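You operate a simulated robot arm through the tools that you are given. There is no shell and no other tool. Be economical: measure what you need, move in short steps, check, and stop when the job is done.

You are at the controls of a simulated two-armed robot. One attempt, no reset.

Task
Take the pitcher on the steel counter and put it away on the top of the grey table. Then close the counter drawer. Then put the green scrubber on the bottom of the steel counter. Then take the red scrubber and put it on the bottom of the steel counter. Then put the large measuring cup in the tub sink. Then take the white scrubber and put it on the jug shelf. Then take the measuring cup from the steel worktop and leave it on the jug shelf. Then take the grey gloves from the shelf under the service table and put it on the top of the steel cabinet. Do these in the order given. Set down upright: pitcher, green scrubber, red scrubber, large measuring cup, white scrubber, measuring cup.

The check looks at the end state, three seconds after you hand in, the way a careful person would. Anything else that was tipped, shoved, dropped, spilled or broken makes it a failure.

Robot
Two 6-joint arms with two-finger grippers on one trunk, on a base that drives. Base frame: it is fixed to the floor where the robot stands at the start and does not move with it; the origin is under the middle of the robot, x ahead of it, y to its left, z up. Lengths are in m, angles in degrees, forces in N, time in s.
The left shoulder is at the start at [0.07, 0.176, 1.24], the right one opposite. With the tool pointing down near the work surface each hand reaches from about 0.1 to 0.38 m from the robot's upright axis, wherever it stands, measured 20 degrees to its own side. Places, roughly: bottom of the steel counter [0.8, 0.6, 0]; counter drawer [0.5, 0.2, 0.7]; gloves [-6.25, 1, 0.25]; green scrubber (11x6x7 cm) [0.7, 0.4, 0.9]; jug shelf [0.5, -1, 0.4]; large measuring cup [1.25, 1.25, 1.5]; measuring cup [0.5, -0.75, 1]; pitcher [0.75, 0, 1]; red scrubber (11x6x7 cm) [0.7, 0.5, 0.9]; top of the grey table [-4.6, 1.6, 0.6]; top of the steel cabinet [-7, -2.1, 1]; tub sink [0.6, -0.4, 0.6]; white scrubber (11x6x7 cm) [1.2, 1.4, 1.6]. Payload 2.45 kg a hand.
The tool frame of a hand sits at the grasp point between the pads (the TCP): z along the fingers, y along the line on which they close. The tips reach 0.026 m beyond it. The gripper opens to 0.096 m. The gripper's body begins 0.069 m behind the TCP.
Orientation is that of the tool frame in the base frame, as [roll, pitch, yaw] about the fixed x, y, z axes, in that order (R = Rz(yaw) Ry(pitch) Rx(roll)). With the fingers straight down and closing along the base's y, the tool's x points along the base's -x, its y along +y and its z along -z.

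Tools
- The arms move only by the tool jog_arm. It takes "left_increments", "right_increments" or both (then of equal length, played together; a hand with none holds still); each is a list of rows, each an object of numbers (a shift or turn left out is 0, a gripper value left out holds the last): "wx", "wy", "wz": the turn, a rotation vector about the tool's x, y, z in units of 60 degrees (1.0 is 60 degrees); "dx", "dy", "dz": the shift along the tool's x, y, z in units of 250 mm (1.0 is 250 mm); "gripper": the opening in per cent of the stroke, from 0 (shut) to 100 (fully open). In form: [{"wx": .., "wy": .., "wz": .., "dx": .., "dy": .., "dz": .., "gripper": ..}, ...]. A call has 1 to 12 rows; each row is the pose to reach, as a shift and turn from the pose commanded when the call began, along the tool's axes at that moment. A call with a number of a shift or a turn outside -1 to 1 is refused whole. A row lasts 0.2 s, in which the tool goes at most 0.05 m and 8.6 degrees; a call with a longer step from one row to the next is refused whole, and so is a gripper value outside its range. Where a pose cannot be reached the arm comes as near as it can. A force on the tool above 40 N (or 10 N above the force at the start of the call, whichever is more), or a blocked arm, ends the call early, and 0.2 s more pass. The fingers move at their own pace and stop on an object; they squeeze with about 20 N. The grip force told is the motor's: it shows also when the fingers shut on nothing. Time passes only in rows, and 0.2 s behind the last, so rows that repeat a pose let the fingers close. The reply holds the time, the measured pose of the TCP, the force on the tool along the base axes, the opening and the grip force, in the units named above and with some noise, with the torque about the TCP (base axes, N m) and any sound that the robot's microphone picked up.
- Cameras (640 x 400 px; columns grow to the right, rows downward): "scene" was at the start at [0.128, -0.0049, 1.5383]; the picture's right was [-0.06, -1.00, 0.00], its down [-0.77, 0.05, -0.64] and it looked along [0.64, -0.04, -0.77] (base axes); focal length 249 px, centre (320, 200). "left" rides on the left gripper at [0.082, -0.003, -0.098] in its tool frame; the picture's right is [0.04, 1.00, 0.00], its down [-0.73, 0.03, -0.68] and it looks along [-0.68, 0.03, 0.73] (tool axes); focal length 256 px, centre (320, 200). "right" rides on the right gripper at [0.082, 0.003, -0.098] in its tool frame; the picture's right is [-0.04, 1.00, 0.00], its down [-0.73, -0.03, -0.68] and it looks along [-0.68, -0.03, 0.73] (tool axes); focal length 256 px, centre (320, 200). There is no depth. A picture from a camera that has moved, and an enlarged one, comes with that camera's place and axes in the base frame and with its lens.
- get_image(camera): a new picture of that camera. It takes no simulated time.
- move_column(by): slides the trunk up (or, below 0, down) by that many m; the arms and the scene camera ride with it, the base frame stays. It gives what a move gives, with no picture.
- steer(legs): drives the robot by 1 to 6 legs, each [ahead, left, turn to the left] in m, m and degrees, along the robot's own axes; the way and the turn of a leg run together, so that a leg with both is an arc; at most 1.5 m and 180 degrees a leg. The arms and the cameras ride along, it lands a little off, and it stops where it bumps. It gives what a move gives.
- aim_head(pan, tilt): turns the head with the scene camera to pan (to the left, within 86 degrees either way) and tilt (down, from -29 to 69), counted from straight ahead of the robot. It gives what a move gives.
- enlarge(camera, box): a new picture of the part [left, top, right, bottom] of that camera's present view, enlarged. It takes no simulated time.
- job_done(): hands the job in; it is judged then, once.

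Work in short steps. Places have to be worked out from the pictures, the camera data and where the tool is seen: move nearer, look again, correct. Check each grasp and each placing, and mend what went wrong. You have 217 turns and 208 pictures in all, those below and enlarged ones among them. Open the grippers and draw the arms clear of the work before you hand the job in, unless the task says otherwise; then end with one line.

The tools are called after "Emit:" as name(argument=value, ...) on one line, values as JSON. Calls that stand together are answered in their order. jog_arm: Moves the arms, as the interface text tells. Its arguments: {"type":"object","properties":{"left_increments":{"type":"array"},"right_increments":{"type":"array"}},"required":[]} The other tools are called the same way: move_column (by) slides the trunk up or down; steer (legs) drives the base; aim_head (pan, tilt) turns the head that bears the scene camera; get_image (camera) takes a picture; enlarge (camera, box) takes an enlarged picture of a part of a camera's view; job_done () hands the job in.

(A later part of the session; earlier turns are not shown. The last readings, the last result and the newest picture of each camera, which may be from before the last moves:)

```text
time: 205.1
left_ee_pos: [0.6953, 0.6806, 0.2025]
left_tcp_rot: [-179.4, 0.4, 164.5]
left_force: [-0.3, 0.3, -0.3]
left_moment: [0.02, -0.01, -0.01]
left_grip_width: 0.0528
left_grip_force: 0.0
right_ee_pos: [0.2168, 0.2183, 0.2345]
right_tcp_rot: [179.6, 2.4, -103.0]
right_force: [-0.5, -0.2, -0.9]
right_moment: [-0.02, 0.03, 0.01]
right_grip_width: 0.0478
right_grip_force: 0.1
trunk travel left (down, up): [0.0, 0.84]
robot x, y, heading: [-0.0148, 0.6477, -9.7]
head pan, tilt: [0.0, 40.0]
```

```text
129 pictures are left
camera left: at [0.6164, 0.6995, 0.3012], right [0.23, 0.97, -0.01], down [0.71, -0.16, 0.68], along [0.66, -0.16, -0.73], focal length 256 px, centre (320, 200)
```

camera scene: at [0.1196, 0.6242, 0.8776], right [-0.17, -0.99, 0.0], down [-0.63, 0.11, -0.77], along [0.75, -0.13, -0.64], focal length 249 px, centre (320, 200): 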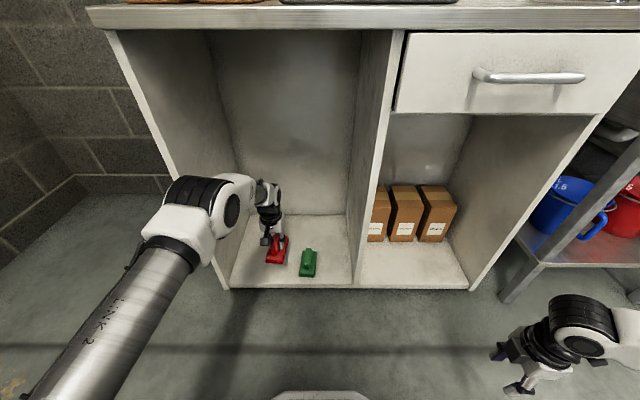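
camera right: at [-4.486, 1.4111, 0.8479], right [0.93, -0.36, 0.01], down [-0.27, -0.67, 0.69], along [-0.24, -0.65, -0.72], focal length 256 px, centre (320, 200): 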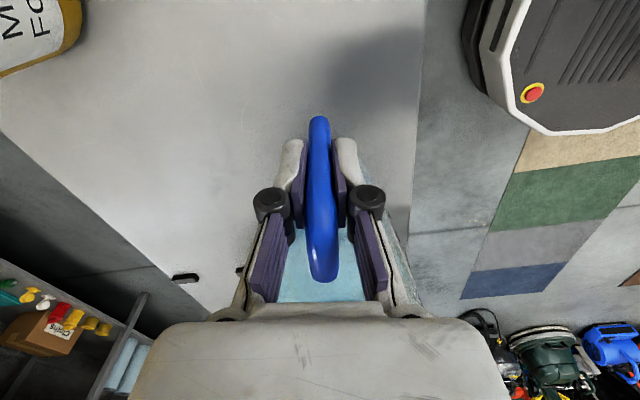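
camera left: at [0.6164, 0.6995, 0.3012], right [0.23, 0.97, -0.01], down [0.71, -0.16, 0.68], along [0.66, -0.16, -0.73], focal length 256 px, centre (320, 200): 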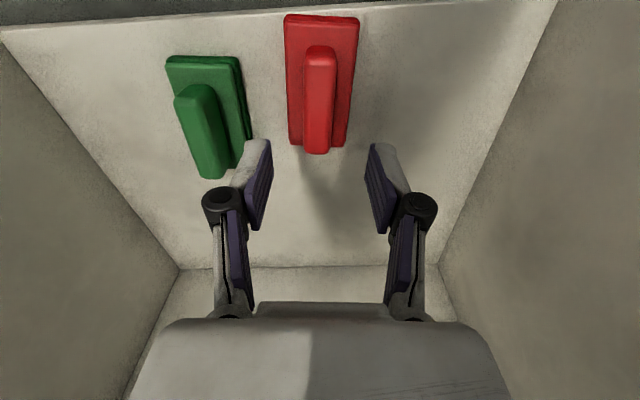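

Both scrubbers stand on the bottom. I back out, raise the trunk, and look toward the high shelf.

Emit:
steer(legs=[[-0.22, 0, 0], [0, 0, 10]])

Emit:
move_column(by=0.4)

Emit:
move_column(by=0.4)

Emit:
aim_head(pan=30, tilt=15)

Emit:
get_image(camera="scene")

```text
time: 207.4
left_ee_pos: [0.4646, 0.8433, 0.2049]
left_tcp_rot: [-179.4, 0.6, 174.8]
left_force: [-0.5, 0.5, -0.4]
left_moment: [-0.02, 0.02, 0.0]
left_grip_width: 0.0528
left_grip_force: 0.1
right_ee_pos: [0.0752, 0.3037, 0.2351]
right_tcp_rot: [179.6, 2.5, -92.8]
right_force: [-0.3, 0.1, -0.8]
right_moment: [-0.02, 0.03, 0.03]
right_grip_width: 0.0481
right_grip_force: 0.0
trunk travel left (down, up): [0.0, 0.84]
robot x, y, heading: [-0.2305, 0.687, 0.5]
head pan, tilt: [0.0, 40.0]
```

```text
time: 211.3
left_ee_pos: [0.4636, 0.8428, 0.6035]
left_tcp_rot: [-179.4, 0.5, 174.8]
left_force: [0.0, -0.3, 0.1]
left_moment: [-0.01, 0.01, 0.0]
left_grip_width: 0.0529
left_grip_force: 0.2
right_ee_pos: [0.0752, 0.3027, 0.6355]
right_tcp_rot: [179.7, 2.6, -92.7]
right_force: [-1.1, 0.4, 0.0]
right_moment: [0.03, 0.0, -0.02]
right_grip_width: 0.0479
right_grip_force: 0.0
trunk travel left (down, up): [-0.4, 0.44]
robot x, y, heading: [-0.2253, 0.685, 0.5]
head pan, tilt: [0.0, 40.0]
```

```text
time: 215.1
left_ee_pos: [0.4642, 0.8435, 1.0046]
left_tcp_rot: [-179.4, 0.5, 174.8]
left_force: [0.2, 0.1, -0.5]
left_moment: [0.0, -0.01, -0.02]
left_grip_width: 0.0528
left_grip_force: 0.0
right_ee_pos: [0.0741, 0.3033, 1.0355]
right_tcp_rot: [179.6, 2.4, -92.8]
right_force: [-0.7, -0.5, 0.2]
right_moment: [-0.02, -0.01, 0.0]
right_grip_width: 0.048
right_grip_force: 0.0
trunk travel left (down, up): [-0.8, 0.04]
robot x, y, heading: [-0.2262, 0.6803, 0.8]
head pan, tilt: [0.0, 40.0]
```

```text
time: 216.0
left_ee_pos: [0.4639, 0.8423, 1.0044]
left_tcp_rot: [-179.3, 0.6, 174.9]
left_force: [-0.4, -1.1, 0.6]
left_moment: [-0.02, -0.02, -0.01]
left_grip_width: 0.0526
left_grip_force: 0.1
right_ee_pos: [0.0757, 0.3024, 1.0346]
right_tcp_rot: [179.6, 2.5, -92.8]
right_force: [-0.3, -0.4, 0.5]
right_moment: [0.02, -0.01, 0.04]
right_grip_width: 0.0481
right_grip_force: 0.0
trunk travel left (down, up): [-0.8, 0.04]
robot x, y, heading: [-0.2291, 0.6832, 0.4]
head pan, tilt: [30.0, 15.0]
```

```text
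128 pictures are left
camera scene: at [-0.098, 0.7316, 1.6671], right [0.51, -0.86, 0.0], down [-0.22, -0.13, -0.97], along [0.83, 0.49, -0.26], focal length 249 px, centre (320, 200)
```

scene: 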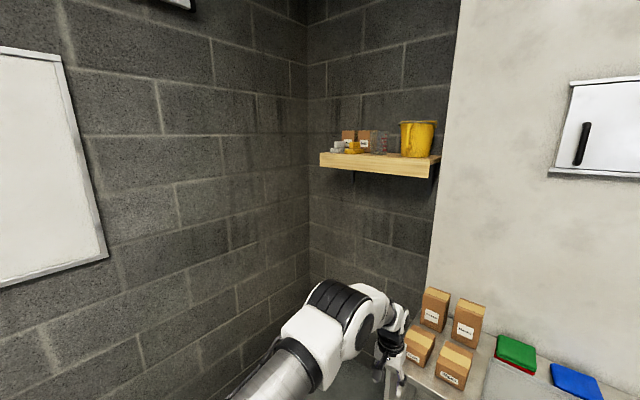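

Emit:
enlarge(camera="scene", box=[310, 110, 450, 190])

```text
4.57 times, centred on (380, 150) of scene
camera zoom: at [-0.098, 0.7316, 1.6671], right [0.51, -0.86, 0.0], down [-0.22, -0.13, -0.97], along [0.83, 0.49, -0.26], focal length 1140 px, centre (46, 429)
```

zoom: 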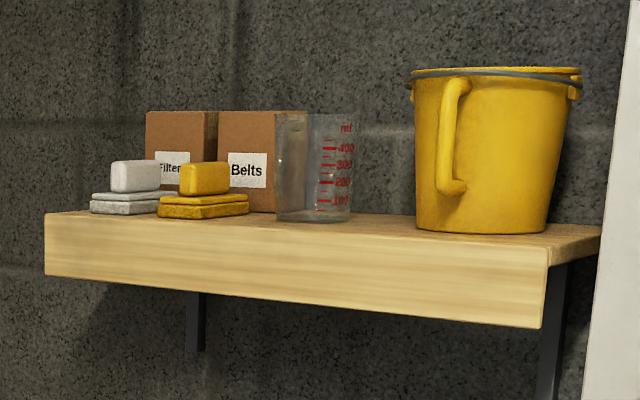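

The clear cup stands at about (1.17, 1.13) on a shelf at z ≈ 1.565; it's about 8.5 cm wide and 12 cm tall. I drive round the counter's left end toward it.

Emit:
steer(legs=[[0.14, 0, 0], [0.08, 0.3, 0], [0.1, 0.3, 0]])

Emit:
aim_head(pan=0, tilt=5)

Emit:
get_image(camera="scene")

```text
time: 220.8
left_ee_pos: [0.7751, 1.4417, 1.0046]
left_tcp_rot: [-179.5, 0.6, 174.7]
left_force: [0.9, -0.6, 0.1]
left_moment: [0.03, -0.01, -0.02]
left_grip_width: 0.053
left_grip_force: 0.0
right_ee_pos: [0.3851, 0.9039, 1.035]
right_tcp_rot: [179.6, 2.7, -92.9]
right_force: [-0.8, 0.0, 0.8]
right_moment: [-0.01, 0.03, -0.01]
right_grip_width: 0.0478
right_grip_force: 0.1
trunk travel left (down, up): [-0.8, 0.04]
robot x, y, heading: [0.0831, 1.2872, 0.6]
head pan, tilt: [30.0, 15.0]
```

```text
time: 221.7
left_ee_pos: [0.7746, 1.4428, 1.0056]
left_tcp_rot: [-179.3, 0.6, 174.8]
left_force: [-0.2, -1.2, -0.4]
left_moment: [0.03, 0.0, -0.02]
left_grip_width: 0.0529
left_grip_force: 0.0
right_ee_pos: [0.3842, 0.9042, 1.0355]
right_tcp_rot: [179.6, 2.4, -93.0]
right_force: [0.6, 0.4, -0.3]
right_moment: [-0.01, 0.0, 0.01]
right_grip_width: 0.048
right_grip_force: 0.1
trunk travel left (down, up): [-0.8, 0.04]
robot x, y, heading: [0.0842, 1.2903, 0.3]
head pan, tilt: [0.0, 5.0]
```

```text
126 pictures are left
camera scene: at [0.2242, 1.2865, 1.6833], right [0.01, -1.0, 0.0], down [-0.09, 0.0, -1.0], along [1.0, 0.01, -0.09], focal length 249 px, centre (320, 200)
```

scene: 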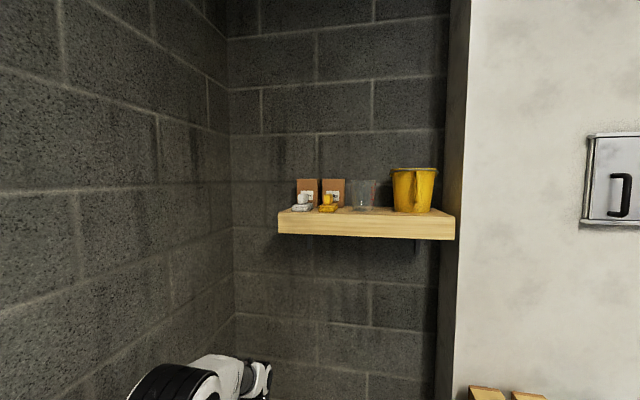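

Emit:
enlarge(camera="scene", box=[270, 155, 470, 250])

Emit:
move_column(by=0.04)

Emit:
jog_arm(right_increments=[{"dz": -0.18, "dy": -0.08}, {"dz": -0.36, "dy": -0.16}, {"dz": -0.52, "dy": -0.28}, {"dz": -0.68, "dy": -0.4}, {"dz": -0.82, "dy": -0.52}, {"dz": -0.96, "dy": -0.64}])

Emit:
jog_arm(right_increments=[{"dz": -0.18, "dy": -0.05}, {"dz": -0.36, "dy": -0.1}, {"dz": -0.54, "dy": -0.15}, {"dz": -0.72, "dy": -0.2}, {"dz": -0.9, "dy": -0.25}])

```text
3.20 times, centred on (370, 202) of scene
camera zoom: at [0.2242, 1.2865, 1.6833], right [0.01, -1.0, 0.0], down [-0.09, 0.0, -1.0], along [1.0, 0.01, -0.09], focal length 798 px, centre (160, 192)
```

zoom: 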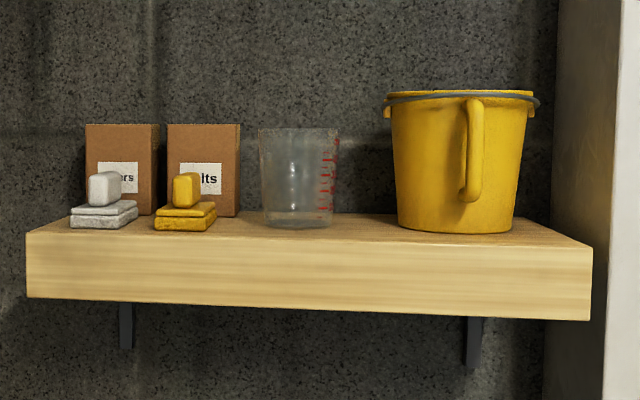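

```text
time: 222.6
left_ee_pos: [0.7756, 1.4423, 1.0435]
left_tcp_rot: [-179.4, 0.6, 174.7]
left_force: [1.1, 0.4, 0.0]
left_moment: [0.02, 0.0, -0.03]
left_grip_width: 0.0532
left_grip_force: 0.0
right_ee_pos: [0.3858, 0.9053, 1.074]
right_tcp_rot: [179.5, 2.4, -93.1]
right_force: [0.6, 0.3, 0.0]
right_moment: [0.0, 0.0, -0.03]
right_grip_width: 0.0478
right_grip_force: 0.1
trunk travel left (down, up): [-0.84, 0.0]
robot x, y, heading: [0.0822, 1.2879, 0.5]
head pan, tilt: [0.0, 5.0]
```

```text
time: 224.0
left_ee_pos: [0.7761, 1.4437, 1.0426]
left_tcp_rot: [-179.3, 0.5, 174.7]
left_force: [0.4, 0.0, 0.7]
left_moment: [-0.04, -0.02, -0.03]
left_grip_width: 0.0528
left_grip_force: 0.0
right_ee_pos: [0.5463, 0.8864, 1.3137]
right_tcp_rot: [179.5, 2.5, -93.0]
right_force: [-0.3, 0.3, 0.5]
right_moment: [-0.02, 0.01, -0.01]
right_grip_width: 0.048
right_grip_force: 0.0
trunk travel left (down, up): [-0.84, 0.0]
robot x, y, heading: [0.0816, 1.2879, 0.2]
head pan, tilt: [0.0, 5.0]
```

```text
time: 225.2
left_ee_pos: [0.7763, 1.4438, 1.0432]
left_tcp_rot: [-179.3, 0.5, 174.7]
left_force: [-0.5, 0.7, 0.5]
left_moment: [0.0, 0.01, 0.04]
left_grip_width: 0.0528
left_grip_force: 0.0
right_ee_pos: [0.6095, 0.8732, 1.5378]
right_tcp_rot: [179.5, 2.6, -93.0]
right_force: [0.0, 0.7, -0.2]
right_moment: [-0.02, -0.02, 0.02]
right_grip_width: 0.0479
right_grip_force: 0.1
trunk travel left (down, up): [-0.84, 0.0]
robot x, y, heading: [0.0789, 1.2848, 0.4]
head pan, tilt: [0.0, 5.0]
```

The right hand gets to z 1.54 with the tool down, good. The cup has no handle; I'll pinch its left wall, closing along y, so I turn the right hand by 87° while pulling the left hand back.

Emit:
jog_arm(right_increments=[{"wz": 0.13}, {"wz": 0.26}, {"wz": 0.39}, {"wz": 0.52}, {"wz": 0.65}, {"wz": 0.78}, {"wz": 0.91}], left_increments=[{"dx": 0.14, "dy": 0.02}, {"dx": 0.28, "dy": 0.05}, {"dx": 0.42, "dy": 0.07}, {"dx": 0.56, "dy": 0.1}, {"dx": 0.7, "dy": 0.12}, {"dx": 0.84, "dy": 0.15}, {"dx": 0.98, "dy": 0.17}])

Emit:
jog_arm(right_increments=[{"wz": 0.13, "dz": -0.15}, {"wz": 0.26, "dz": -0.3}, {"wz": 0.39, "dz": -0.45}, {"wz": 0.53, "dz": -0.6}, {"wz": 0.53, "dz": -0.75}, {"wz": 0.53, "dz": -0.9}])

```text
time: 226.8
left_ee_pos: [0.5332, 1.5086, 1.0431]
left_tcp_rot: [-179.4, 0.5, 174.7]
left_force: [0.1, 0.0, -0.4]
left_moment: [-0.01, 0.0, 0.0]
left_grip_width: 0.0528
left_grip_force: 0.0
right_ee_pos: [0.6088, 0.8732, 1.5386]
right_tcp_rot: [177.7, 1.0, -147.6]
right_force: [0.3, 0.0, 0.0]
right_moment: [0.01, -0.03, -0.02]
right_grip_width: 0.0478
right_grip_force: 0.1
trunk travel left (down, up): [-0.84, 0.0]
robot x, y, heading: [0.0785, 1.2834, 0.3]
head pan, tilt: [0.0, 5.0]
```

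```text
time: 228.2
left_ee_pos: [0.5359, 1.5074, 1.0429]
left_tcp_rot: [-179.4, 0.5, 174.7]
left_force: [-0.7, 0.0, -0.2]
left_moment: [0.04, 0.04, -0.01]
left_grip_width: 0.0527
left_grip_force: 0.0
right_ee_pos: [0.5675, 0.8846, 1.6362]
right_tcp_rot: [177.5, -0.3, -179.3]
right_force: [0.6, 0.2, -1.0]
right_moment: [0.03, 0.07, 0.02]
right_grip_width: 0.0481
right_grip_force: 0.0
right hand out of reach, approached as far as the arm can: row 2, 3, 4, 5, 6
trunk travel left (down, up): [-0.84, 0.0]
robot x, y, heading: [0.0845, 1.287, 0.6]
head pan, tilt: [0.0, 5.0]
```

Straight down doesn't reach high enough, but with the tool pitched ~50° forward (still closing along y) it should. I pitch the right hand.

Emit:
jog_arm(right_increments=[{"wy": -0.12, "dz": 0.05}, {"wy": -0.24, "dz": 0.1}, {"wy": -0.36, "dz": 0.15}, {"wy": -0.48, "dz": 0.15}, {"wy": -0.6, "dz": 0.1}, {"wy": -0.72, "dz": 0.05}, {"wy": -0.84, "dz": 0.0}])

Emit:
get_image(camera="right")

```text
time: 229.8
left_ee_pos: [0.5337, 1.5079, 1.0427]
left_tcp_rot: [-179.5, 0.6, 174.7]
left_force: [0.6, 0.6, 0.8]
left_moment: [0.01, 0.0, -0.01]
left_grip_width: 0.0525
left_grip_force: 0.0
right_ee_pos: [0.6852, 0.8568, 1.6972]
right_tcp_rot: [176.1, 50.1, 177.6]
right_force: [-0.3, -0.1, 0.2]
right_moment: [0.03, 0.01, 0.0]
right_grip_width: 0.0478
right_grip_force: 0.1
right hand out of reach, approached as far as the arm can: row 2, 3, 4, 5, 6, 7
trunk travel left (down, up): [-0.84, 0.0]
robot x, y, heading: [0.0808, 1.2848, 0.4]
head pan, tilt: [0.0, 5.0]
```

```text
124 pictures are left
camera right: at [0.5556, 0.8584, 1.6953], right [0.01, 1.0, 0.07], down [-0.05, -0.07, 1.0], along [1.0, -0.02, 0.05], focal length 256 px, centre (320, 200)
```

right: 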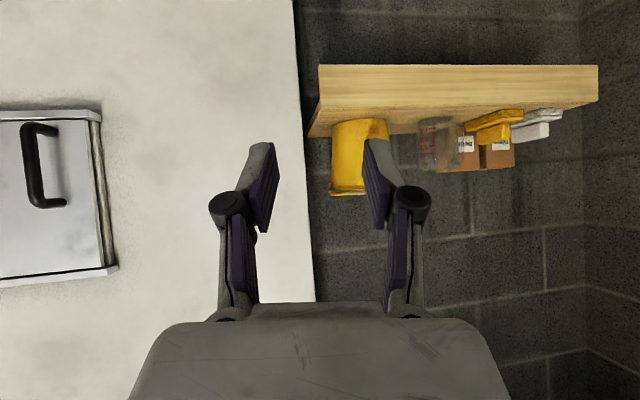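

The pitch works (TCP at z 1.70). I bring the right hand inward to its own centre line and look at the gap between counter and left wall.

Emit:
jog_arm(right_increments=[{"dy": 0.15}, {"dy": 0.3}, {"dy": 0.45}, {"dy": 0.6}, {"dy": 0.75}, {"dy": 0.9}, {"dy": 1.0}])

Emit:
aim_head(pan=20, tilt=60)

Emit:
get_image(camera="scene")

Emit:
aim_head(pan=-20, tilt=60)

Emit:
get_image(camera="scene")

```text
time: 231.4
left_ee_pos: [0.5338, 1.5084, 1.0426]
left_tcp_rot: [-179.4, 0.4, 174.7]
left_force: [0.3, -0.1, -0.2]
left_moment: [0.02, 0.01, 0.02]
left_grip_width: 0.0526
left_grip_force: 0.1
right_ee_pos: [0.694, 1.112, 1.7127]
right_tcp_rot: [176.2, 50.0, 177.7]
right_force: [-0.1, -0.9, -0.4]
right_moment: [0.0, -0.02, -0.06]
right_grip_width: 0.048
right_grip_force: 0.1
right hand out of reach, approached as far as the arm can: row 1, 2, 3, 4, 5, 6, 7
trunk travel left (down, up): [-0.84, 0.0]
robot x, y, heading: [0.0797, 1.2827, 0.4]
head pan, tilt: [0.0, 5.0]
```

```text
time: 232.6
left_ee_pos: [0.5343, 1.5088, 1.042]
left_tcp_rot: [-179.4, 0.5, 174.7]
left_force: [0.4, -0.8, -0.5]
left_moment: [0.01, -0.01, 0.0]
left_grip_width: 0.0528
left_grip_force: 0.1
right_ee_pos: [0.6943, 1.1111, 1.7144]
right_tcp_rot: [176.0, 50.0, 177.6]
right_force: [0.7, -0.7, 0.4]
right_moment: [-0.01, -0.02, 0.02]
right_grip_width: 0.0479
right_grip_force: 0.0
trunk travel left (down, up): [-0.84, 0.0]
robot x, y, heading: [0.0815, 1.2863, 0.4]
head pan, tilt: [20.0, 60.0]
```

```text
123 pictures are left
camera scene: at [0.195, 1.3098, 1.6409], right [0.35, -0.94, 0.0], down [-0.81, -0.3, -0.5], along [0.47, 0.17, -0.87], focal length 249 px, centre (320, 200)
```

scene: 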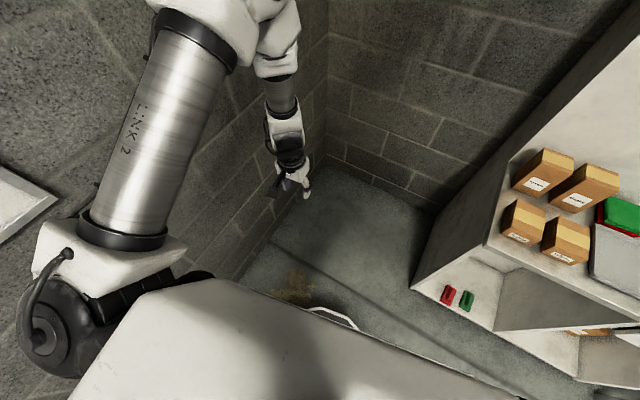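

```text
time: 233.7
left_ee_pos: [0.5341, 1.5093, 1.0435]
left_tcp_rot: [-179.3, 0.5, 174.6]
left_force: [-0.2, 0.1, 0.6]
left_moment: [-0.01, -0.01, 0.0]
left_grip_width: 0.0529
left_grip_force: 0.0
right_ee_pos: [0.6938, 1.1085, 1.7129]
right_tcp_rot: [176.2, 50.1, 177.6]
right_force: [-0.4, -0.2, -0.6]
right_moment: [0.01, 0.0, -0.01]
right_grip_width: 0.048
right_grip_force: 0.0
trunk travel left (down, up): [-0.84, 0.0]
robot x, y, heading: [0.0766, 1.2855, 0.3]
head pan, tilt: [-20.0, 60.0]
```

```text
122 pictures are left
camera scene: at [0.1952, 1.2639, 1.6408], right [-0.33, -0.94, 0.0], down [-0.82, 0.29, -0.5], along [0.47, -0.17, -0.87], focal length 249 px, centre (320, 200)
```

scene: 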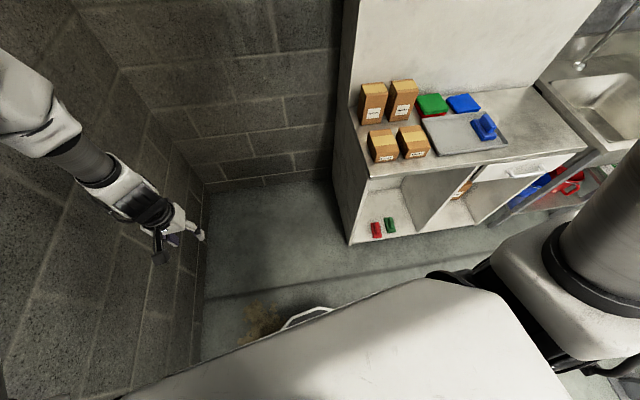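

The gap (counter corner y ≈ 0.90, left wall y ≈ 1.68) fits the robot at y ≈ 1.27. I lower the left hand (its elbow drops), then inch forward 0.25 m.

Emit:
jog_arm(left_increments=[{"dz": 0.15, "dx": -0.04}, {"dz": 0.3, "dx": -0.08}, {"dz": 0.45, "dx": -0.12}, {"dz": 0.6, "dx": -0.16}, {"dz": 0.75, "dx": -0.2}, {"dz": 0.9, "dx": -0.2}])

Emit:
steer(legs=[[0.25, -0.015, -0.3]])

Emit:
aim_head(pan=0, tilt=20)

Emit:
get_image(camera="scene")

```text
time: 235.1
left_ee_pos: [0.5898, 1.5016, 0.8152]
left_tcp_rot: [-179.4, 0.6, 174.7]
left_force: [0.8, -0.9, 0.2]
left_moment: [-0.03, -0.01, -0.02]
left_grip_width: 0.0529
left_grip_force: 0.0
right_ee_pos: [0.6939, 1.1096, 1.7138]
right_tcp_rot: [176.0, 49.9, 177.6]
right_force: [-0.1, 0.1, 0.2]
right_moment: [0.0, 0.01, 0.01]
right_grip_width: 0.0478
right_grip_force: 0.1
trunk travel left (down, up): [-0.84, 0.0]
robot x, y, heading: [0.0814, 1.2836, 0.3]
head pan, tilt: [-20.0, 60.0]
```

```text
time: 236.9
left_ee_pos: [0.8416, 1.4864, 0.8152]
left_tcp_rot: [-179.4, 0.6, 174.5]
left_force: [1.0, 0.6, 0.3]
left_moment: [-0.03, 0.0, 0.01]
left_grip_width: 0.0527
left_grip_force: 0.1
right_ee_pos: [0.9433, 1.0948, 1.7136]
right_tcp_rot: [176.1, 50.1, 177.6]
right_force: [-0.4, 0.1, 0.6]
right_moment: [0.01, -0.03, 0.01]
right_grip_width: 0.0479
right_grip_force: 0.0
trunk travel left (down, up): [-0.84, 0.0]
robot x, y, heading: [0.3324, 1.2737, 0.4]
head pan, tilt: [-20.0, 60.0]
```

```text
time: 238.0
left_ee_pos: [0.842, 1.4857, 0.8146]
left_tcp_rot: [-179.4, 0.6, 174.5]
left_force: [-0.2, -0.2, -0.1]
left_moment: [0.04, 0.04, 0.01]
left_grip_width: 0.0526
left_grip_force: 0.0
right_ee_pos: [0.9459, 1.0933, 1.714]
right_tcp_rot: [176.1, 49.9, 177.5]
right_force: [-0.4, -0.1, -1.0]
right_moment: [0.02, -0.01, -0.03]
right_grip_width: 0.0479
right_grip_force: 0.0
trunk travel left (down, up): [-0.84, 0.0]
robot x, y, heading: [0.334, 1.2745, 0.1]
head pan, tilt: [0.0, 20.0]
```

```text
121 pictures are left
camera scene: at [0.4788, 1.2726, 1.699], right [0.0, -1.0, 0.0], down [-0.34, 0.0, -0.94], along [0.94, 0.0, -0.34], focal length 249 px, centre (320, 200)
```

scene: 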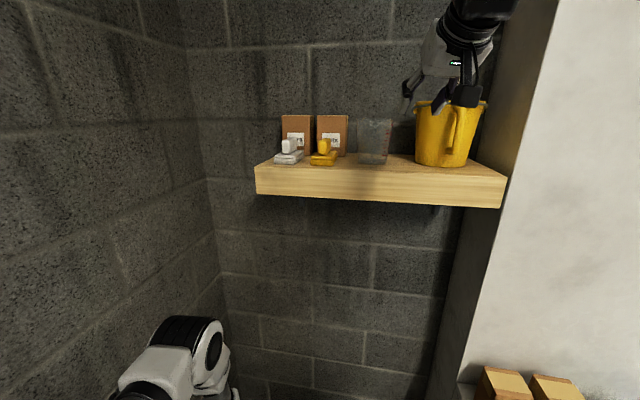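

Emit:
enlarge(camera="scene", box=[250, 80, 410, 200])

Emit:
get_image(camera="right")

```text
3.33 times, centred on (330, 140) of scene
camera zoom: at [0.4788, 1.2726, 1.699], right [0.0, -1.0, 0.0], down [-0.34, 0.0, -0.94], along [0.94, 0.0, -0.34], focal length 831 px, centre (287, 400)
```

zoom: 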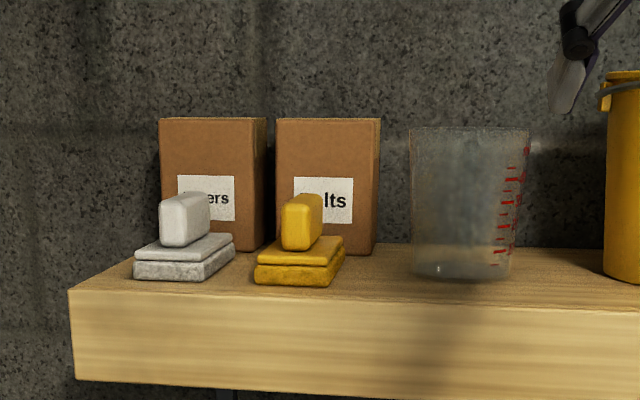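

```text
119 pictures are left
camera right: at [0.8174, 1.0967, 1.7136], right [0.02, 1.0, 0.07], down [-0.05, -0.07, 1.0], along [1.0, -0.02, 0.05], focal length 256 px, centre (320, 200)
```

right: 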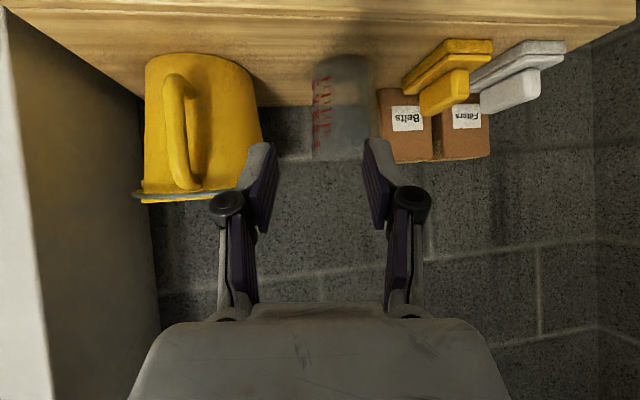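

Cup rim: centre ≈ (1.18, 1.128), left wall at y ≈ 1.175, rim z ≈ 1.68. I open to 60%, draw the hand back/up a little and shift to y 1.175 before driving closer.

Emit:
jog_arm(right_increments=[{"gripper": 60, "dx": 0.02, "dz": -0.07, "dy": 0.1}, {"dx": 0.035, "dz": -0.14, "dy": 0.2}, {"dx": 0.052, "dz": -0.218, "dy": 0.32}, {"dx": 0.03, "dz": -0.25, "dy": 0.32}])

Emit:
steer(legs=[[0.15, 0, 0]])

Emit:
get_image(camera="right")

Emit:
get_image(camera="scene")

```text
time: 239.0
left_ee_pos: [0.8435, 1.4866, 0.8151]
left_tcp_rot: [-179.3, 0.6, 174.4]
left_force: [-0.6, -0.2, 0.0]
left_moment: [0.04, 0.0, 0.01]
left_grip_width: 0.0526
left_grip_force: 0.0
right_ee_pos: [0.9078, 1.1737, 1.7604]
right_tcp_rot: [176.2, 50.0, 177.3]
right_force: [0.5, -0.3, -0.1]
right_moment: [0.04, -0.02, 0.01]
right_grip_width: 0.0572
right_grip_force: 0.1
right hand out of reach, approached as far as the arm can: row 1, 2, 3, 4
trunk travel left (down, up): [-0.84, 0.0]
robot x, y, heading: [0.3361, 1.2727, 0.1]
head pan, tilt: [0.0, 20.0]
```

```text
time: 240.3
left_ee_pos: [0.9912, 1.4858, 0.8168]
left_tcp_rot: [-179.4, 0.6, 174.4]
left_force: [-0.5, -0.5, 0.0]
left_moment: [-0.01, -0.03, 0.03]
left_grip_width: 0.0528
left_grip_force: 0.1
right_ee_pos: [1.0542, 1.1744, 1.762]
right_tcp_rot: [176.1, 50.1, 177.4]
right_force: [-0.6, -0.7, 0.4]
right_moment: [0.01, 0.02, 0.03]
right_grip_width: 0.0576
right_grip_force: 0.1
trunk travel left (down, up): [-0.84, 0.0]
robot x, y, heading: [0.4859, 1.2766, 0.1]
head pan, tilt: [0.0, 20.0]
```

```text
118 pictures are left
camera right: at [0.9246, 1.1772, 1.7625], right [0.02, 1.0, 0.07], down [-0.05, -0.07, 1.0], along [1.0, -0.02, 0.05], focal length 256 px, centre (320, 200)
```

right: 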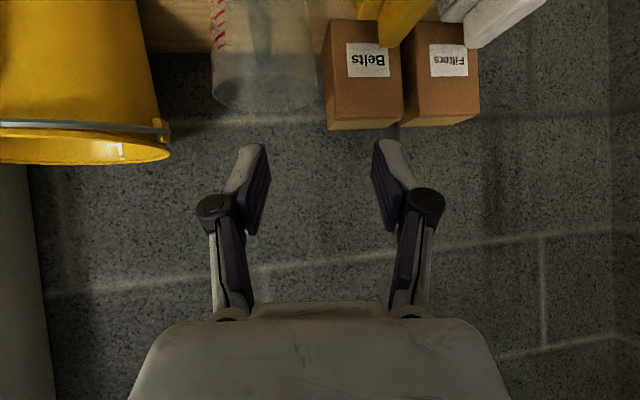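

```text
117 pictures are left
camera scene: at [0.6262, 1.2728, 1.6994], right [0.0, -1.0, 0.0], down [-0.34, 0.0, -0.94], along [0.94, 0.0, -0.34], focal length 249 px, centre (320, 200)
```

scene: 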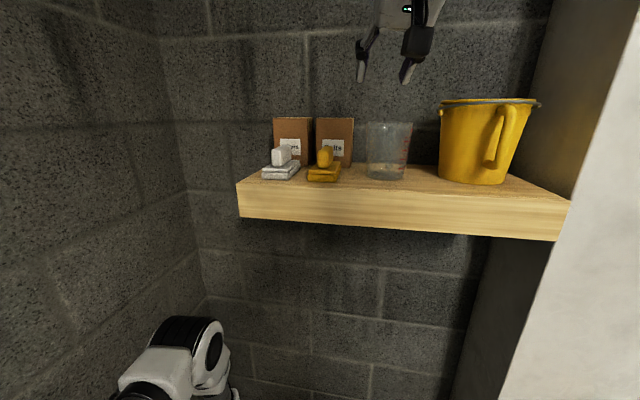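

Aligned laterally (left wall y 1.175). I drive the last 0.115 m with the fingers above the rim, then check before lowering.

Emit:
steer(legs=[[0.115, 0, 0]])

Emit:
get_image(camera="right")

Emit:
enlarge(camera="scene", box=[300, 30, 460, 200])

```text
time: 241.6
left_ee_pos: [1.1042, 1.487, 0.8171]
left_tcp_rot: [-179.4, 0.8, 174.6]
left_force: [0.1, -0.4, -0.7]
left_moment: [0.0, 0.01, 0.0]
left_grip_width: 0.0527
left_grip_force: 0.1
right_ee_pos: [1.1663, 1.176, 1.7634]
right_tcp_rot: [176.2, 50.2, 177.6]
right_force: [-0.4, 0.6, 0.0]
right_moment: [0.03, 0.01, 0.0]
right_grip_width: 0.0577
right_grip_force: 0.1
trunk travel left (down, up): [-0.84, 0.0]
robot x, y, heading: [0.6004, 1.2717, 0.4]
head pan, tilt: [0.0, 20.0]
```

```text
116 pictures are left
camera right: at [1.0374, 1.1786, 1.7631], right [0.02, 1.0, 0.07], down [-0.05, -0.07, 1.0], along [1.0, -0.02, 0.05], focal length 256 px, centre (320, 200)
```

right: 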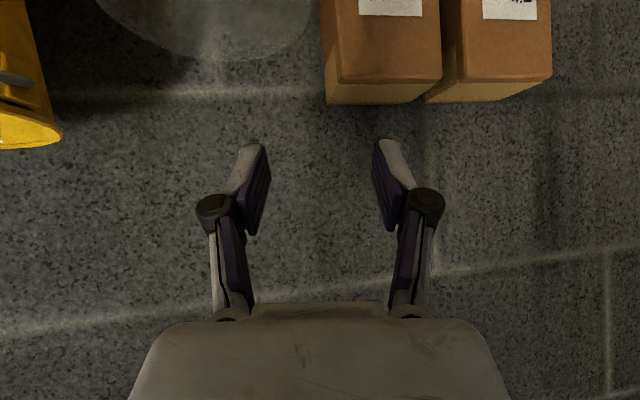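

```text
2.35 times, centred on (380, 115) of scene
camera zoom: at [0.7391, 1.2735, 1.6995], right [0.01, -1.0, 0.0], down [-0.34, 0.0, -0.94], along [0.94, 0.0, -0.34], focal length 587 px, centre (179, 400)
```

zoom: 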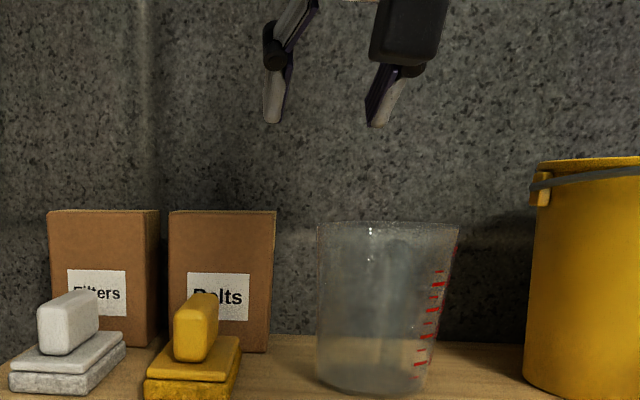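

Finger midpoint lines up with the left wall. I lower straight down 0.108 m astride the wall and close.

Emit:
jog_arm(right_increments=[{"dx": 0.11, "dz": 0.093}, {"dx": 0.22, "dz": 0.185}, {"dx": 0.331, "dz": 0.278}, {"dx": 0.331, "dz": 0.278}])

Emit:
enlarge(camera="scene", box=[300, 30, 460, 200])

Emit:
get_image(camera="right")

```text
time: 242.4
left_ee_pos: [1.106, 1.4878, 0.8158]
left_tcp_rot: [-179.4, 0.5, 174.6]
left_force: [0.3, 0.2, -0.2]
left_moment: [0.02, 0.03, 0.01]
left_grip_width: 0.0531
left_grip_force: 0.2
right_ee_pos: [1.2132, 1.1891, 1.6907]
right_tcp_rot: [176.3, 51.9, 177.9]
right_force: [2.1, 0.5, 10.4]
right_moment: [-0.39, 0.01, 0.07]
right_grip_width: 0.0595
right_grip_force: 0.7
right hand out of reach, approached as far as the arm can: row 1, 2, 3, 4
trunk travel left (down, up): [-0.84, 0.0]
robot x, y, heading: [0.6007, 1.2698, 0.5]
head pan, tilt: [0.0, 20.0]
stopped in row 4 (right hand): the force on the tool passed its limit at 62 N (the readings are from after the stop); the commanded pose is now the measured one
```

```text
2.35 times, centred on (380, 115) of scene
camera zoom: at [0.7436, 1.2747, 1.6991], right [0.01, -1.0, 0.0], down [-0.34, 0.0, -0.94], along [0.94, 0.0, -0.34], focal length 587 px, centre (179, 400)
```

zoom: 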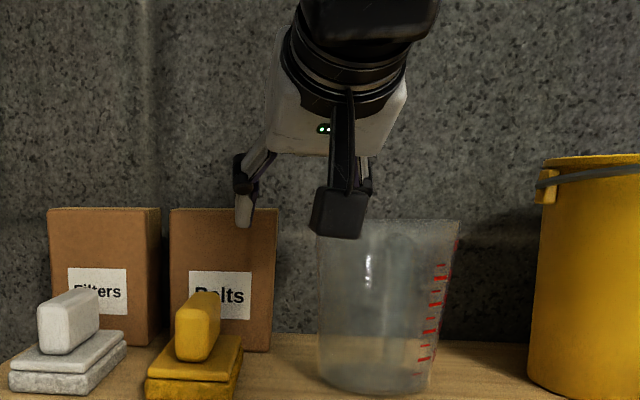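

```text
113 pictures are left
camera right: at [1.0844, 1.1914, 1.6864], right [0.01, 1.0, 0.07], down [-0.08, -0.07, 0.99], along [1.0, -0.01, 0.08], focal length 256 px, centre (320, 200)
```

right: 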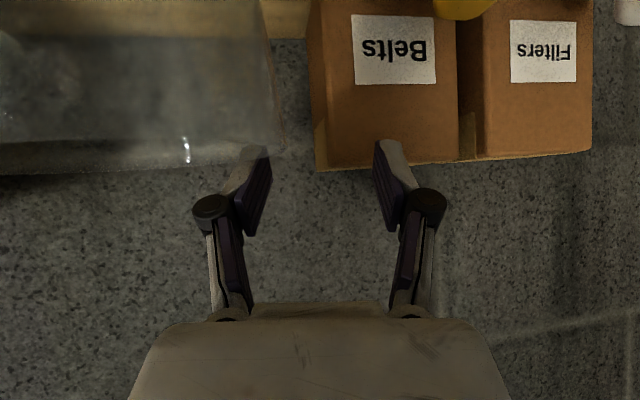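

The hand slid forward since the earlier commanded pose was out of reach, and the outer fingertip touched the box top. I lift off and correct to (1.168, 1.172).

Emit:
jog_arm(right_increments=[{"dx": -0.08, "dz": -0.064}, {"dx": -0.153, "dz": -0.129}, {"dx": -0.037, "dz": -0.267, "dy": -0.07}, {"dx": -0.037, "dz": -0.267, "dy": -0.07}])

Emit:
enlarge(camera="scene", box=[260, 30, 460, 200])

Emit:
get_image(camera="right")

```text
time: 243.4
left_ee_pos: [1.1058, 1.4875, 0.815]
left_tcp_rot: [-179.4, 0.6, 174.6]
left_force: [0.5, -0.4, -0.5]
left_moment: [-0.03, 0.01, 0.01]
left_grip_width: 0.0528
left_grip_force: 0.0
right_ee_pos: [1.1898, 1.1739, 1.7466]
right_tcp_rot: [176.2, 51.5, 177.9]
right_force: [0.9, -0.1, 0.1]
right_moment: [-0.01, 0.04, 0.0]
right_grip_width: 0.0574
right_grip_force: 0.1
right hand out of reach, approached as far as the arm can: row 3, 4
trunk travel left (down, up): [-0.84, 0.0]
robot x, y, heading: [0.5993, 1.2746, 0.4]
head pan, tilt: [0.0, 20.0]
```

```text
2.35 times, centred on (360, 115) of scene
camera zoom: at [0.7445, 1.2737, 1.6989], right [0.01, -1.0, 0.0], down [-0.34, 0.0, -0.94], along [0.94, 0.0, -0.34], focal length 587 px, centre (226, 400)
```

zoom: 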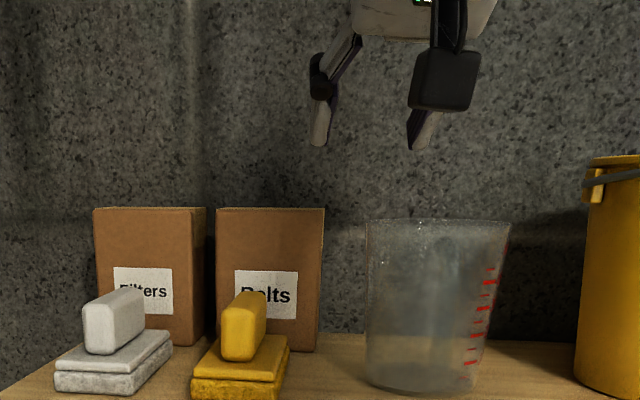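

```text
111 pictures are left
camera right: at [1.0598, 1.1757, 1.7445], right [0.01, 1.0, 0.07], down [-0.07, -0.07, 0.99], along [1.0, -0.02, 0.07], focal length 256 px, centre (320, 200)
```

right: 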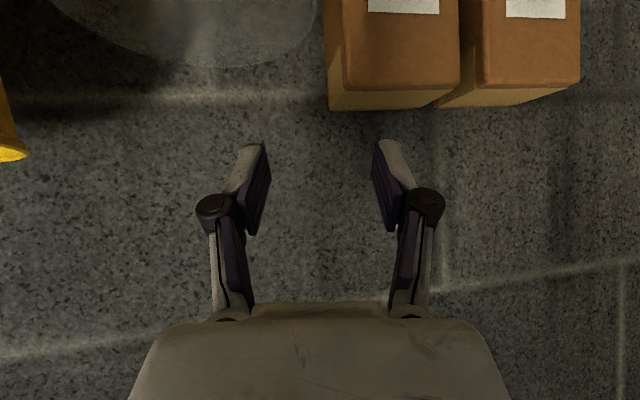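

Box unmoved. Now TCP is (1.190, 1.174); I lower 0.09 m while drawing back 2 cm, in small steps.

Emit:
jog_arm(right_increments=[{"dx": 0.03, "dz": -0.06}, {"dx": 0.13, "dz": 0.01}, {"dx": 0.23, "dz": 0.085}, {"dx": 0.33, "dz": 0.16}])

Emit:
enlarge(camera="scene", box=[260, 30, 460, 200])

Emit:
get_image(camera="right")

```text
time: 244.4
left_ee_pos: [1.1057, 1.4873, 0.8163]
left_tcp_rot: [-179.5, 0.6, 174.6]
left_force: [0.4, 0.6, 0.4]
left_moment: [-0.02, -0.01, 0.0]
left_grip_width: 0.0527
left_grip_force: 0.1
right_ee_pos: [1.2185, 1.1881, 1.6825]
right_tcp_rot: [176.2, 52.1, 178.1]
right_force: [6.3, 0.0, 19.0]
right_moment: [-0.81, 0.26, 0.2]
right_grip_width: 0.0596
right_grip_force: 1.5
right hand out of reach, approached as far as the arm can: row 1, 2, 3, 4
trunk travel left (down, up): [-0.84, 0.0]
robot x, y, heading: [0.6027, 1.2757, 0.3]
head pan, tilt: [0.0, 20.0]
```

```text
2.35 times, centred on (360, 115) of scene
camera zoom: at [0.742, 1.2749, 1.6998], right [0.01, -1.0, 0.0], down [-0.34, 0.0, -0.94], along [0.94, 0.0, -0.34], focal length 587 px, centre (226, 400)
```

zoom: 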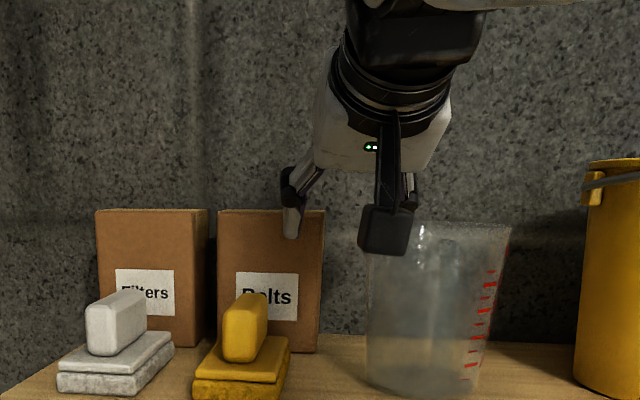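

```text
109 pictures are left
camera right: at [1.0889, 1.1896, 1.6782], right [0.01, 1.0, 0.07], down [-0.08, -0.07, 0.99], along [1.0, -0.01, 0.08], focal length 256 px, centre (320, 200)
```

right: 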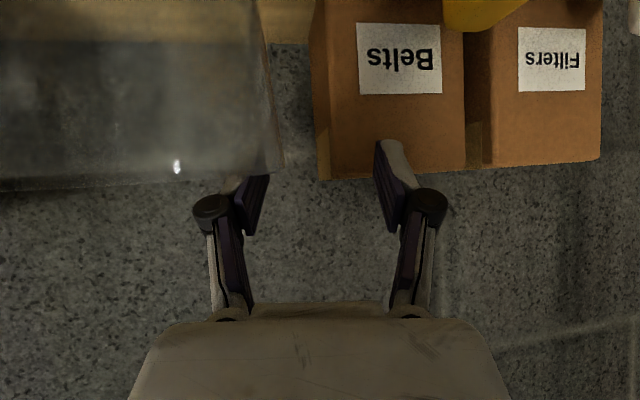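

The arm can't fold that close at this height; the base is ~6 cm too near. I raise the hand, back up 7 cm, and try again.

Emit:
jog_arm(right_increments=[{"dx": -0.1, "dz": -0.08}, {"dx": -0.2, "dz": -0.16}, {"dx": -0.3, "dz": -0.24}, {"dx": -0.3, "dz": -0.24}])

Emit:
steer(legs=[[-0.075, 0, 0]])

Emit:
enlarge(camera="scene", box=[260, 30, 460, 200])

```text
time: 245.4
left_ee_pos: [1.1067, 1.4879, 0.8141]
left_tcp_rot: [-179.5, 0.5, 174.6]
left_force: [0.2, -0.3, -1.2]
left_moment: [-0.02, -0.01, -0.02]
left_grip_width: 0.0526
left_grip_force: 0.0
right_ee_pos: [1.2212, 1.1812, 1.772]
right_tcp_rot: [176.2, 51.5, 177.8]
right_force: [0.6, 1.8, 0.4]
right_moment: [-0.02, 0.0, -0.02]
right_grip_width: 0.0576
right_grip_force: 0.0
trunk travel left (down, up): [-0.84, 0.0]
robot x, y, heading: [0.5994, 1.2715, 0.2]
head pan, tilt: [0.0, 20.0]
```

```text
time: 246.4
left_ee_pos: [1.0374, 1.4863, 0.8117]
left_tcp_rot: [-179.3, 0.2, 174.6]
left_force: [0.9, -0.3, 0.1]
left_moment: [-0.01, 0.02, 0.01]
left_grip_width: 0.0528
left_grip_force: 0.0
right_ee_pos: [1.1571, 1.1814, 1.768]
right_tcp_rot: [176.1, 51.1, 177.7]
right_force: [0.9, 0.0, -0.8]
right_moment: [-0.01, 0.03, 0.0]
right_grip_width: 0.0578
right_grip_force: 0.0
trunk travel left (down, up): [-0.84, 0.0]
robot x, y, heading: [0.5243, 1.2709, 0.0]
head pan, tilt: [0.0, 20.0]
```

```text
2.35 times, centred on (360, 115) of scene
camera zoom: at [0.6797, 1.2735, 1.6978], right [0.0, -1.0, 0.0], down [-0.35, 0.0, -0.94], along [0.94, 0.0, -0.35], focal length 587 px, centre (226, 400)
```

zoom: 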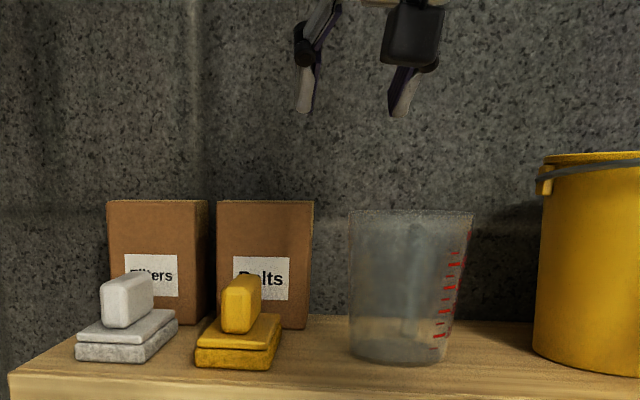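

Commanded pose is reachable again. I lower 0.11 m with small lateral correction.

Emit:
jog_arm(right_increments=[{"dx": 0.08, "dz": 0.078, "dy": -0.032}, {"dx": 0.16, "dz": 0.156, "dy": -0.032}, {"dx": 0.24, "dz": 0.235, "dy": -0.032}, {"dx": 0.323, "dz": 0.313, "dy": -0.032}])

Emit:
enlarge(camera="scene", box=[260, 30, 460, 200])

Emit:
get_image(camera="right")

```text
time: 247.4
left_ee_pos: [1.0303, 1.4866, 0.8167]
left_tcp_rot: [-179.5, 0.6, 174.5]
left_force: [-0.5, 0.3, -0.8]
left_moment: [0.01, -0.03, 0.0]
left_grip_width: 0.0529
left_grip_force: 0.0
right_ee_pos: [1.1545, 1.1764, 1.6626]
right_tcp_rot: [176.0, 51.6, 177.8]
right_force: [-0.2, 0.7, 1.7]
right_moment: [-0.02, 0.09, 0.01]
right_grip_width: 0.0574
right_grip_force: 0.0
trunk travel left (down, up): [-0.84, 0.0]
robot x, y, heading: [0.5231, 1.2701, 0.3]
head pan, tilt: [0.0, 20.0]
```

```text
2.35 times, centred on (360, 115) of scene
camera zoom: at [0.6671, 1.2735, 1.6993], right [0.0, -1.0, 0.0], down [-0.34, 0.0, -0.94], along [0.94, 0.0, -0.34], focal length 587 px, centre (226, 400)
```

zoom: 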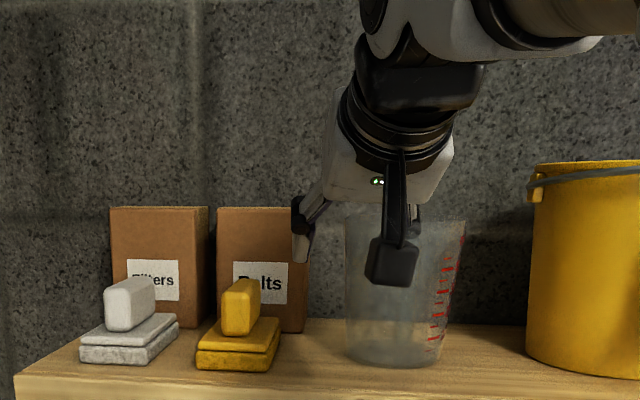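

```text
106 pictures are left
camera right: at [1.0258, 1.1795, 1.6589], right [0.01, 1.0, 0.07], down [-0.08, -0.07, 0.99], along [1.0, -0.02, 0.08], focal length 256 px, centre (320, 200)
```

right: 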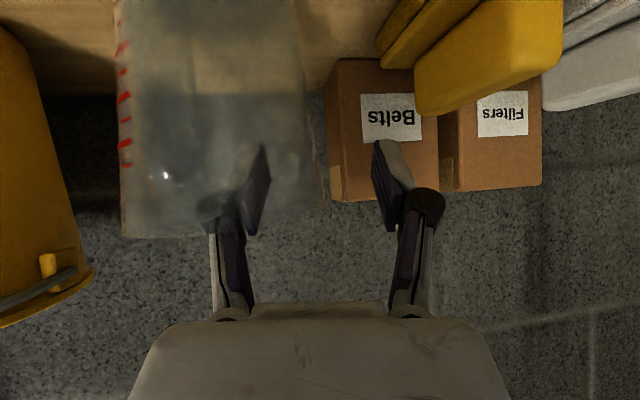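

The inner finger is seen through the cup's front wall, so it's inside. I go 1.5 cm further in and close.

Emit:
jog_arm(right_increments=[{"dx": -0.028, "dz": 0.054}, {"dx": -0.028, "dz": 0.054, "gripper": 0}, {"dx": -0.028, "dz": 0.054, "gripper": 0}, {"dx": -0.028, "dz": 0.054, "gripper": 0}, {"dx": -0.028, "dz": 0.054, "gripper": 0}])

Emit:
enlarge(camera="scene", box=[260, 30, 460, 200])

Emit:
get_image(camera="right")

```text
time: 248.6
left_ee_pos: [1.0315, 1.486, 0.8149]
left_tcp_rot: [-179.4, 0.6, 174.4]
left_force: [0.4, -0.8, 0.1]
left_moment: [0.0, -0.02, 0.02]
left_grip_width: 0.0527
left_grip_force: 0.3
right_ee_pos: [1.1699, 1.1783, 1.6592]
right_tcp_rot: [176.3, 51.6, 177.8]
right_force: [-1.3, 0.0, 8.8]
right_moment: [-0.36, 0.35, -0.02]
right_grip_width: 0.0131
right_grip_force: 20.1
trunk travel left (down, up): [-0.84, 0.0]
robot x, y, heading: [0.5251, 1.2714, 0.1]
head pan, tilt: [0.0, 20.0]
```

```text
2.35 times, centred on (360, 115) of scene
camera zoom: at [0.6679, 1.2736, 1.6992], right [0.0, -1.0, 0.0], down [-0.34, 0.0, -0.94], along [0.94, 0.0, -0.34], focal length 587 px, centre (226, 400)
```

zoom: 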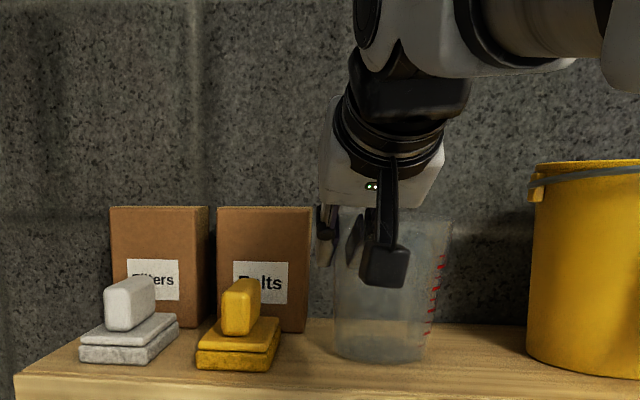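

```text
104 pictures are left
camera right: at [1.0416, 1.1796, 1.6556], right [0.01, 1.0, 0.07], down [-0.08, -0.07, 0.99], along [1.0, -0.02, 0.07], focal length 256 px, centre (320, 200)
```

right: 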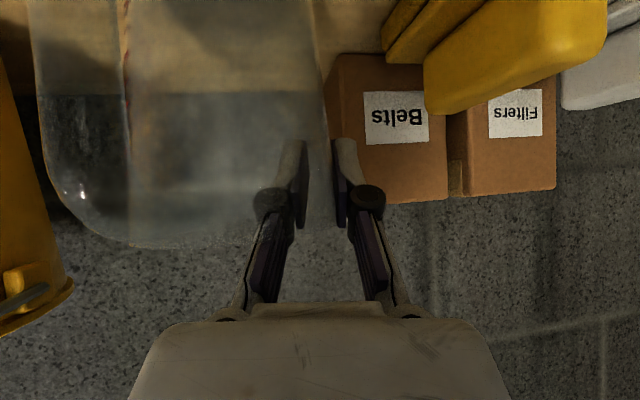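

Pinched (13 mm). Test lift of 4 cm.

Emit:
jog_arm(right_increments=[{"dx": -0.04, "dz": -0.033}, {"dx": -0.08, "dz": -0.066}, {"dx": -0.124, "dz": -0.1}, {"dx": -0.124, "dz": -0.1}])

Emit:
enlarge(camera="scene", box=[260, 30, 460, 200])

```text
time: 249.6
left_ee_pos: [1.0331, 1.4858, 0.8149]
left_tcp_rot: [-179.4, 0.5, 174.5]
left_force: [0.7, 1.0, 0.1]
left_moment: [-0.02, -0.01, 0.02]
left_grip_width: 0.0529
left_grip_force: 0.0
right_ee_pos: [1.1726, 1.1764, 1.6958]
right_tcp_rot: [176.2, 51.4, 177.8]
right_force: [0.7, 0.3, -0.2]
right_moment: [0.03, 0.02, 0.01]
right_grip_width: 0.0111
right_grip_force: 20.0
trunk travel left (down, up): [-0.84, 0.0]
robot x, y, heading: [0.5271, 1.2724, 0.3]
head pan, tilt: [0.0, 20.0]
```

```text
2.35 times, centred on (360, 115) of scene
camera zoom: at [0.6705, 1.2733, 1.6989], right [0.0, -1.0, 0.0], down [-0.34, 0.0, -0.94], along [0.94, 0.0, -0.34], focal length 587 px, centre (226, 400)
```

zoom: 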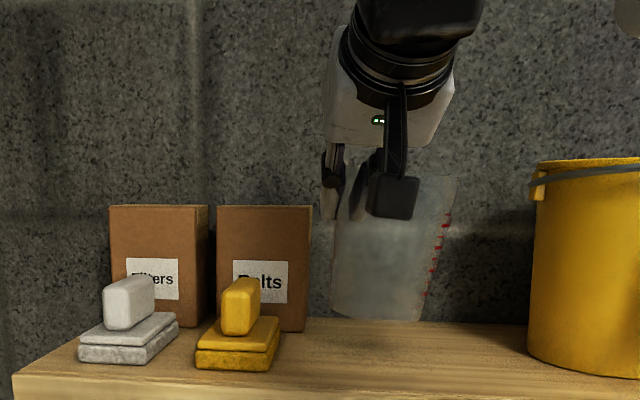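

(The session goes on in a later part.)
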